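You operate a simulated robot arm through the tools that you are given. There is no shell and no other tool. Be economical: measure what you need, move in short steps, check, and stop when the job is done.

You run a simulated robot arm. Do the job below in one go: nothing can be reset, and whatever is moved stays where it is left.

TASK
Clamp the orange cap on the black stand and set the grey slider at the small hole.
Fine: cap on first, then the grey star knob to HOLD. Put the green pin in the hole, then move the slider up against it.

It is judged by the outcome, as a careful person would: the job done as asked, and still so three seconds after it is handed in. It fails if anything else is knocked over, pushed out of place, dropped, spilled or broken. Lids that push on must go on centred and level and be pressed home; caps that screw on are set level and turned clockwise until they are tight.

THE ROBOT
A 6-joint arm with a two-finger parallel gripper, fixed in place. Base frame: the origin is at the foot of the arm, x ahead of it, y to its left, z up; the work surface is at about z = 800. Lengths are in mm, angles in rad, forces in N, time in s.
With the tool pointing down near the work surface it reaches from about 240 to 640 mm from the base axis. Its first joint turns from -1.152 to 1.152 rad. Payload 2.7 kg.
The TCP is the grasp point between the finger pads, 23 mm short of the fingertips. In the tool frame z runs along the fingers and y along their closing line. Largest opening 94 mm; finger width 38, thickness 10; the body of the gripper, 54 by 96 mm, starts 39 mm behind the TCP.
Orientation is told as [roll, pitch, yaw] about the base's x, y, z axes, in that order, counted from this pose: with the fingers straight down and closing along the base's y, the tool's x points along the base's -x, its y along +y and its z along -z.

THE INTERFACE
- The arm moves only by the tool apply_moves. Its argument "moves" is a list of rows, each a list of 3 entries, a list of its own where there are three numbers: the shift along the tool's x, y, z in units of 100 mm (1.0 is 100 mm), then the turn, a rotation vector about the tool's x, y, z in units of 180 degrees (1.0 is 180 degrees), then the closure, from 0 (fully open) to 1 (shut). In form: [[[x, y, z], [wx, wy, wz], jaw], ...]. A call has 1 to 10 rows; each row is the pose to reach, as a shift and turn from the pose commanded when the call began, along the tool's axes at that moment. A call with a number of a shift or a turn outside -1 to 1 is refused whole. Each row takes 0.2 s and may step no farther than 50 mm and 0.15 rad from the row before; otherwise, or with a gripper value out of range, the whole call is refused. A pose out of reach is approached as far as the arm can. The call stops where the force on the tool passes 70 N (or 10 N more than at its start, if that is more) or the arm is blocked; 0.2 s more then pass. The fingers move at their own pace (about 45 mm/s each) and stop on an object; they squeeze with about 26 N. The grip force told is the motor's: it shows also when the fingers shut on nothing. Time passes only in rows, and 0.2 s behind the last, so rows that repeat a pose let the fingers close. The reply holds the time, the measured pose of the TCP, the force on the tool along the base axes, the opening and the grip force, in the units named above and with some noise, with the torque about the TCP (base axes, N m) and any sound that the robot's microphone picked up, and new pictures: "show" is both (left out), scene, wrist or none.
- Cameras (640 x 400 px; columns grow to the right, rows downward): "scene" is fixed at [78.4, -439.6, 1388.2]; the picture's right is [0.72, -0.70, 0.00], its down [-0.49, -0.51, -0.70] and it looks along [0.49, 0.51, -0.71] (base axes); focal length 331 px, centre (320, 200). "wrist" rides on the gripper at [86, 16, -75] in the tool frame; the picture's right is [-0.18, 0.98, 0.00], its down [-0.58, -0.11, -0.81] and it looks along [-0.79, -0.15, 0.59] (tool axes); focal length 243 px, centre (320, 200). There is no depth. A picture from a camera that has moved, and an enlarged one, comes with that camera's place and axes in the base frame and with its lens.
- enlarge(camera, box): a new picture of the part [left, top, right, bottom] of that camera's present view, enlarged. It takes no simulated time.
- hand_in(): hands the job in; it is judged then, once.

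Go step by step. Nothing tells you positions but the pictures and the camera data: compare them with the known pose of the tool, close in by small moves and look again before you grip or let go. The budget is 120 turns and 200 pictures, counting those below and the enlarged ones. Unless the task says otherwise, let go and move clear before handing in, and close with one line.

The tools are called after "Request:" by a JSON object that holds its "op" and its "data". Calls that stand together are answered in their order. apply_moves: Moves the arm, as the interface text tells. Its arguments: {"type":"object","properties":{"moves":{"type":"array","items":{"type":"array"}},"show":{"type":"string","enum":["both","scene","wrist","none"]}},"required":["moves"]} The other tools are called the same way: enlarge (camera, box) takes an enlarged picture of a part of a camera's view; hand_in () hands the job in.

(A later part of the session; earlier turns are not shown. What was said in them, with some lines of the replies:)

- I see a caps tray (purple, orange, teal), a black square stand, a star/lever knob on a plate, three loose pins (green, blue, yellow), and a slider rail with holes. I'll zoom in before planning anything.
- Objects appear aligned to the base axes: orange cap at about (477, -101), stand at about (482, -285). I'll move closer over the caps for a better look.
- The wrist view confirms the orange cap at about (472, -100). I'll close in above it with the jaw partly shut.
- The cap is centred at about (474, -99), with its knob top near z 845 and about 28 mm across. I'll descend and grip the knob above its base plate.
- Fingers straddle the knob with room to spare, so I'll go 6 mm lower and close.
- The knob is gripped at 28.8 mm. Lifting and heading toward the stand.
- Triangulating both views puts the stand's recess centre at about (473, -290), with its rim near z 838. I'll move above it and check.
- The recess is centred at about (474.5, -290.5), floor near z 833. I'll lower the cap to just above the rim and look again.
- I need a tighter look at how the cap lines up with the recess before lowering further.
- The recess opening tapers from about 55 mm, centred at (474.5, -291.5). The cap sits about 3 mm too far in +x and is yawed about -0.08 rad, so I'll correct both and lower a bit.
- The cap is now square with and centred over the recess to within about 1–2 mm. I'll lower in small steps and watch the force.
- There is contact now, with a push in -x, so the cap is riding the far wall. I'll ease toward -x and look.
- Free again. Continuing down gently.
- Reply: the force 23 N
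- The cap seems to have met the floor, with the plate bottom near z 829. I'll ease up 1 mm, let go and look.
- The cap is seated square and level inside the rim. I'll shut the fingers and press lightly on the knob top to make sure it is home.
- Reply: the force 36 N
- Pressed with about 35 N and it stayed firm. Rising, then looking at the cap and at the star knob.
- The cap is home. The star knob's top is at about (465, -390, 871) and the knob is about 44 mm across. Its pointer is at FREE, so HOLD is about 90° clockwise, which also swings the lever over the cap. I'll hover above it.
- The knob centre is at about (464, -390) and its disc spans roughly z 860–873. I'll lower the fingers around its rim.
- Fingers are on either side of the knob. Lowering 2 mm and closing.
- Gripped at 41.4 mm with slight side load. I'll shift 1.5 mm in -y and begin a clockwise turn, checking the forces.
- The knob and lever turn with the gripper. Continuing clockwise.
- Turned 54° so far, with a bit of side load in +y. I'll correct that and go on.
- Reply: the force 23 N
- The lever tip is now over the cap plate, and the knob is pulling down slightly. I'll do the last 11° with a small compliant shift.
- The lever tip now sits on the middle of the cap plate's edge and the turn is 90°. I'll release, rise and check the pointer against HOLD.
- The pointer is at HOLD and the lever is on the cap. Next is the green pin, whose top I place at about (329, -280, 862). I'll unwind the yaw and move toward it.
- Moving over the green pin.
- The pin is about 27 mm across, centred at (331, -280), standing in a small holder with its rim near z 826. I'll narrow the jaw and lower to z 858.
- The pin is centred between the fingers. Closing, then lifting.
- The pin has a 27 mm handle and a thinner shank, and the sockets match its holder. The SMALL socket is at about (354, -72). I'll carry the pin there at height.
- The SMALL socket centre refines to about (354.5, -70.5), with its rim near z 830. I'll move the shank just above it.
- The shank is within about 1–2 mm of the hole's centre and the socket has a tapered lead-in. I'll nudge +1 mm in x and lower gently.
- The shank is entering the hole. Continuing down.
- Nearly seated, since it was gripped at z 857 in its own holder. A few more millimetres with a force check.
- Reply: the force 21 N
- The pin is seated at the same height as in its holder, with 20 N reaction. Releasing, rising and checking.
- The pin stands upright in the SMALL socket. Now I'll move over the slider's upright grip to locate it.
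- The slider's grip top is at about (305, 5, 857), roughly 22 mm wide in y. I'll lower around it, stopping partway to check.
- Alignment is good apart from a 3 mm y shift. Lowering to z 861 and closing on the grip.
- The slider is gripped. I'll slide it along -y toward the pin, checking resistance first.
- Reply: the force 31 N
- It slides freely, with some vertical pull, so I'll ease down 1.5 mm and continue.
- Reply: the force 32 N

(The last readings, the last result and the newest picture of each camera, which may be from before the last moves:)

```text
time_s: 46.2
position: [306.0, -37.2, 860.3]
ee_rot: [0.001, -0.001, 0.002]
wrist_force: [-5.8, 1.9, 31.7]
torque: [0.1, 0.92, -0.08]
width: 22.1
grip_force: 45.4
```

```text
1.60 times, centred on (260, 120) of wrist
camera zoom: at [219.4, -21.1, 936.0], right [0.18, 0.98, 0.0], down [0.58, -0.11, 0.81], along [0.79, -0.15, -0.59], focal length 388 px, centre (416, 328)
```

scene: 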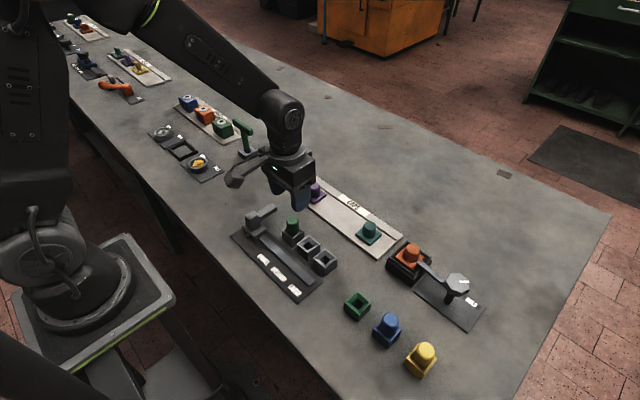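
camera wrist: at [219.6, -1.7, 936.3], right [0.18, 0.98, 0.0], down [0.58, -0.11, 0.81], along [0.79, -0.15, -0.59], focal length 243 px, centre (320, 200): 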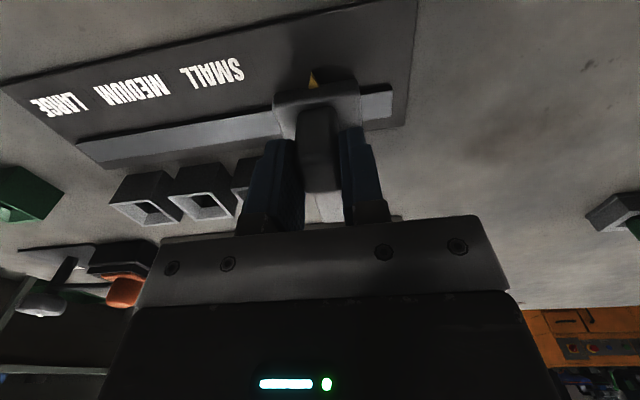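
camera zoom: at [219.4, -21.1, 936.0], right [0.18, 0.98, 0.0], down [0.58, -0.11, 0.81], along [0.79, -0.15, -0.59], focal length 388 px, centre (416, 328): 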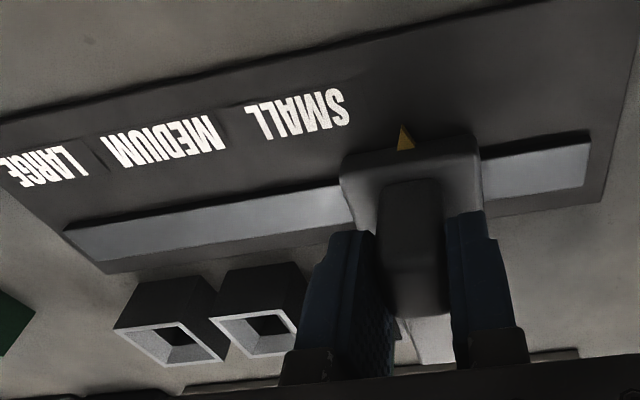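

The arm is close to the pin now. I'll use small steps, watching the y force.

Request:
{"op": "apply_moves", "data": {"moves": [[[0, 0, -0.008], [0, 0, 0], 0.9], [[0, -0.03, -0.008], [0, 0, 0], 0.9], [[0, -0.05, -0.008], [0, 0, 0], 0.9], [[0, -0.06, -0.008], [0, 0, 0], 0.9]], "show": "none"}}

Request:
{"op": "enlarge", "data": {"camera": "scene", "box": [255, 190, 325, 250]}}

```text
time_s: 47.2
position: [306.2, -42.4, 861.7]
ee_rot: [-0.001, -0.002, 0.001]
wrist_force: [-1.4, 2.0, -7.5]
torque: [0.1, -1.44, -0.04]
width: 22.0
grip_force: 45.1
```

```text
6.67 times, centred on (290, 220) of scene
camera zoom: at [78.4, -439.6, 1388.2], right [0.72, -0.7, 0.0], down [-0.49, -0.51, -0.7], along [0.49, 0.51, -0.71], focal length 2208 px, centre (520, 67)
```

zoom: 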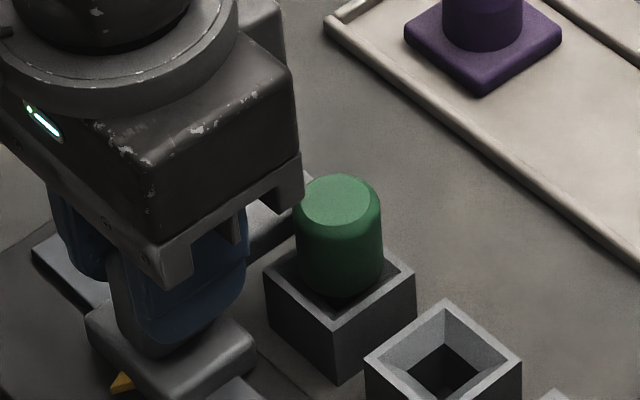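

Request:
{"op": "apply_moves", "data": {"moves": [[[0, -0.01, 0], [0, 0, 0], 0.9], [[0, -0.02, 0], [0, 0, 0], 0.9], [[0, -0.03, 0], [0, 0, 0], 0.9], [[0, -0.03, 0], [0, 0, 0], 0.9]], "show": "none"}}

```text
time_s: 48.2
position: [305.4, -44.8, 861.1]
ee_rot: [0.001, -0.001, 0.0]
wrist_force: [2.9, 1.4, -1.6]
torque: [0.18, -0.18, -0.08]
width: 21.9
grip_force: 45.0
```

Request:
{"op": "apply_moves", "data": {"moves": [[[0, -0.01, 0], [0, 0, 0], 0.9], [[0, -0.02, 0], [0, 0, 0], 0.9], [[0, -0.02, 0], [0, 0, 0], 0.9]], "show": "none"}}

Request:
{"op": "enlarge", "data": {"camera": "scene", "box": [265, 195, 315, 240]}}

```text
time_s: 49.0
position: [306.1, -47.6, 861.7]
ee_rot: [0.001, -0.002, -0.001]
wrist_force: [3.4, 0.8, -5.7]
torque: [0.11, -0.37, 0.0]
width: 21.8
grip_force: 44.6
```

```text
8.89 times, centred on (290, 218) of scene
camera zoom: at [78.6, -439.6, 1388.2], right [0.72, -0.7, 0.0], down [-0.49, -0.51, -0.7], along [0.49, 0.51, -0.71], focal length 2945 px, centre (587, 44)
```

zoom: 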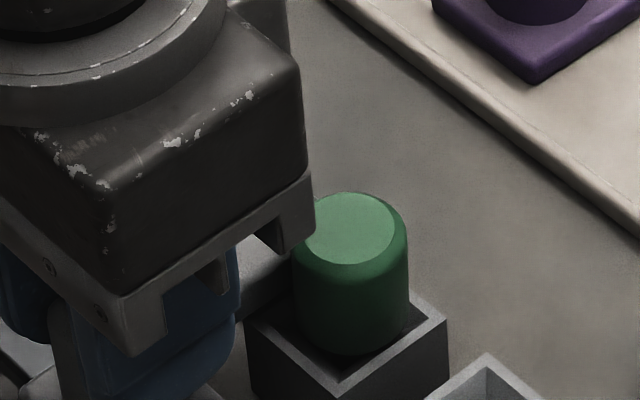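

Not yet touching. Continuing in 1 mm steps.

Request:
{"op": "apply_moves", "data": {"moves": [[[0, -0.01, 0], [0, 0, 0], 0.9], [[0, -0.015, 0], [0, 0, 0], 0.9], [[0, -0.015, 0], [0, 0, 0], 0.9]], "show": "none"}}

```text
time_s: 49.8
position: [305.9, -48.5, 861.8]
ee_rot: [0.0, -0.001, -0.002]
wrist_force: [2.0, 16.4, -2.7]
torque: [0.46, -0.62, -0.13]
width: 21.6
grip_force: 45.1
```

There is contact: 16 N in y as the arm meets the pin. I'll look, then release.

Request:
{"op": "apply_moves", "data": {"moves": [[[0, 0, 0], [0, 0, 0], 0.7], [[0, 0, 0], [0, 0, 0], 0.55], [[0, 0, 0], [0, 0, 0], 0.55], [[0, 0, -0.2], [0, 0, 0], 0.55], [[0, 0, -0.5], [0, 0, 0], 0.55], [[0, 0, -0.9], [0, 0, 0], 0.55]], "show": "both"}}

Request:
{"op": "enlarge", "data": {"camera": "scene", "box": [245, 185, 325, 255]}}

Request:
{"op": "enlarge", "data": {"camera": "wrist", "box": [160, 0, 440, 180]}}

```text
time_s: 51.2
position: [304.6, -48.3, 952.1]
ee_rot: [0.001, -0.002, 0.0]
wrist_force: [-0.5, 0.1, 0.0]
torque: [-0.02, -0.02, -0.01]
width: 42.3
grip_force: 0.0
camera wrist: at [218.6, -33.1, 1026.5], right [0.18, 0.98, 0.0], down [0.58, -0.11, 0.81], along [0.79, -0.15, -0.59], focal length 243 px, centre (320, 200)
```

scene: 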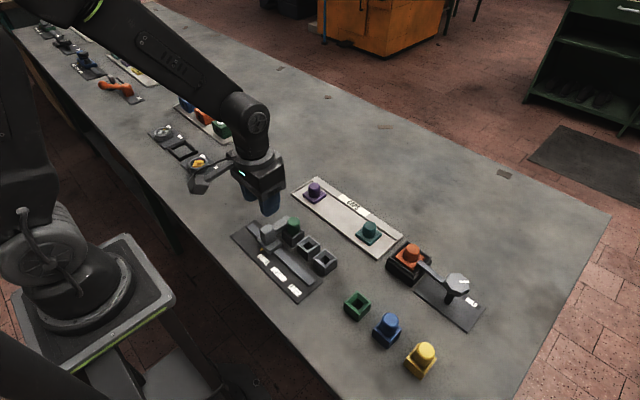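
wrist: 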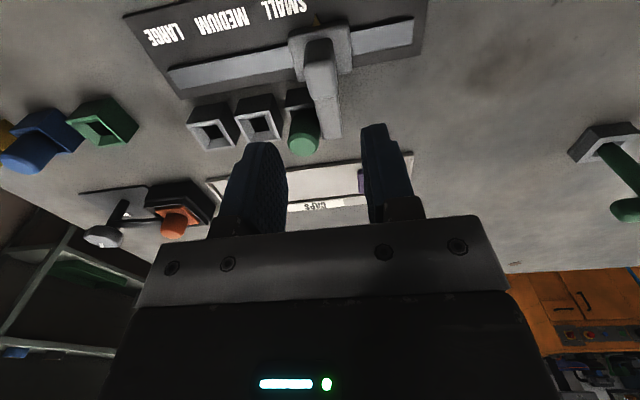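

```text
5.71 times, centred on (285, 220) of scene
camera zoom: at [78.4, -439.6, 1388.2], right [0.72, -0.7, 0.0], down [-0.49, -0.51, -0.7], along [0.49, 0.51, -0.71], focal length 1893 px, centre (520, 86)
```

zoom: 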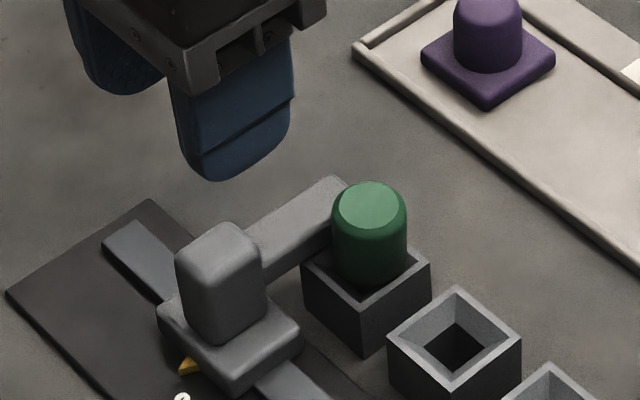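

```text
2.22 times, centred on (300, 90) of wrist
camera zoom: at [218.6, -33.1, 1026.5], right [0.18, 0.98, 0.0], down [0.58, -0.11, 0.81], along [0.79, -0.15, -0.59], focal length 539 px, centre (364, 444)
```

zoom: 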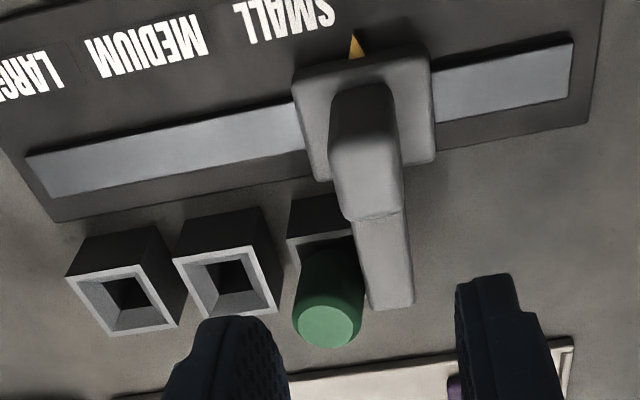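

The slider's arm rests against the upright green pin. One last check of the clamp area.

Request:
{"op": "enlarge", "data": {"camera": "scene", "box": [380, 230, 490, 330]}}

Request:
{"op": "enlarge", "data": {"camera": "scene", "box": [265, 205, 315, 245]}}

```text
4.00 times, centred on (435, 280) of scene
camera zoom: at [78.4, -439.6, 1388.2], right [0.72, -0.7, 0.0], down [-0.49, -0.51, -0.7], along [0.49, 0.51, -0.71], focal length 1325 px, centre (-140, -120)
```

zoom: 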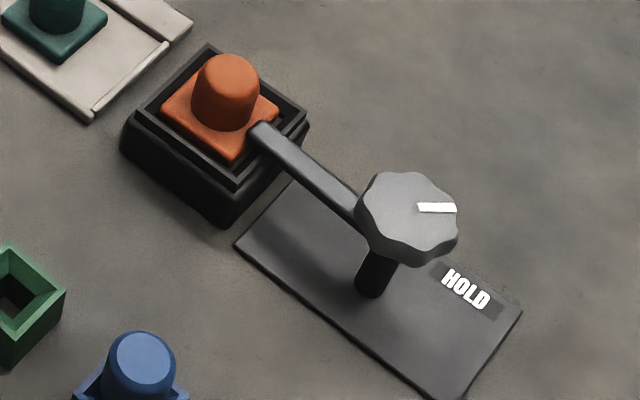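

```text
10.00 times, centred on (290, 225) of scene
camera zoom: at [78.4, -439.6, 1388.2], right [0.72, -0.7, 0.0], down [-0.49, -0.51, -0.7], along [0.49, 0.51, -0.71], focal length 3313 px, centre (620, -50)
```

zoom: 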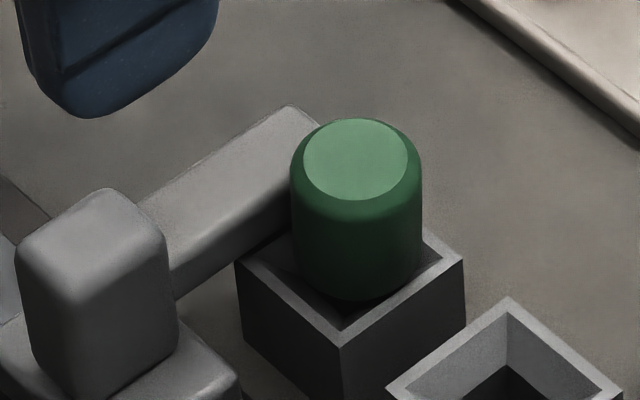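

Everything is in place: cap seated with the lever on it, knob at HOLD, pin in the SMALL hole and slider against it. The gripper is clear, so I'm handing in.

Request:
{"op": "hand_in", "data": {}}

```text
The job is handed in.
```

The orange cap is seated on the black stand with the knob at HOLD, and the green pin is in the SMALL hole with the slider up against it; the job is handed in.
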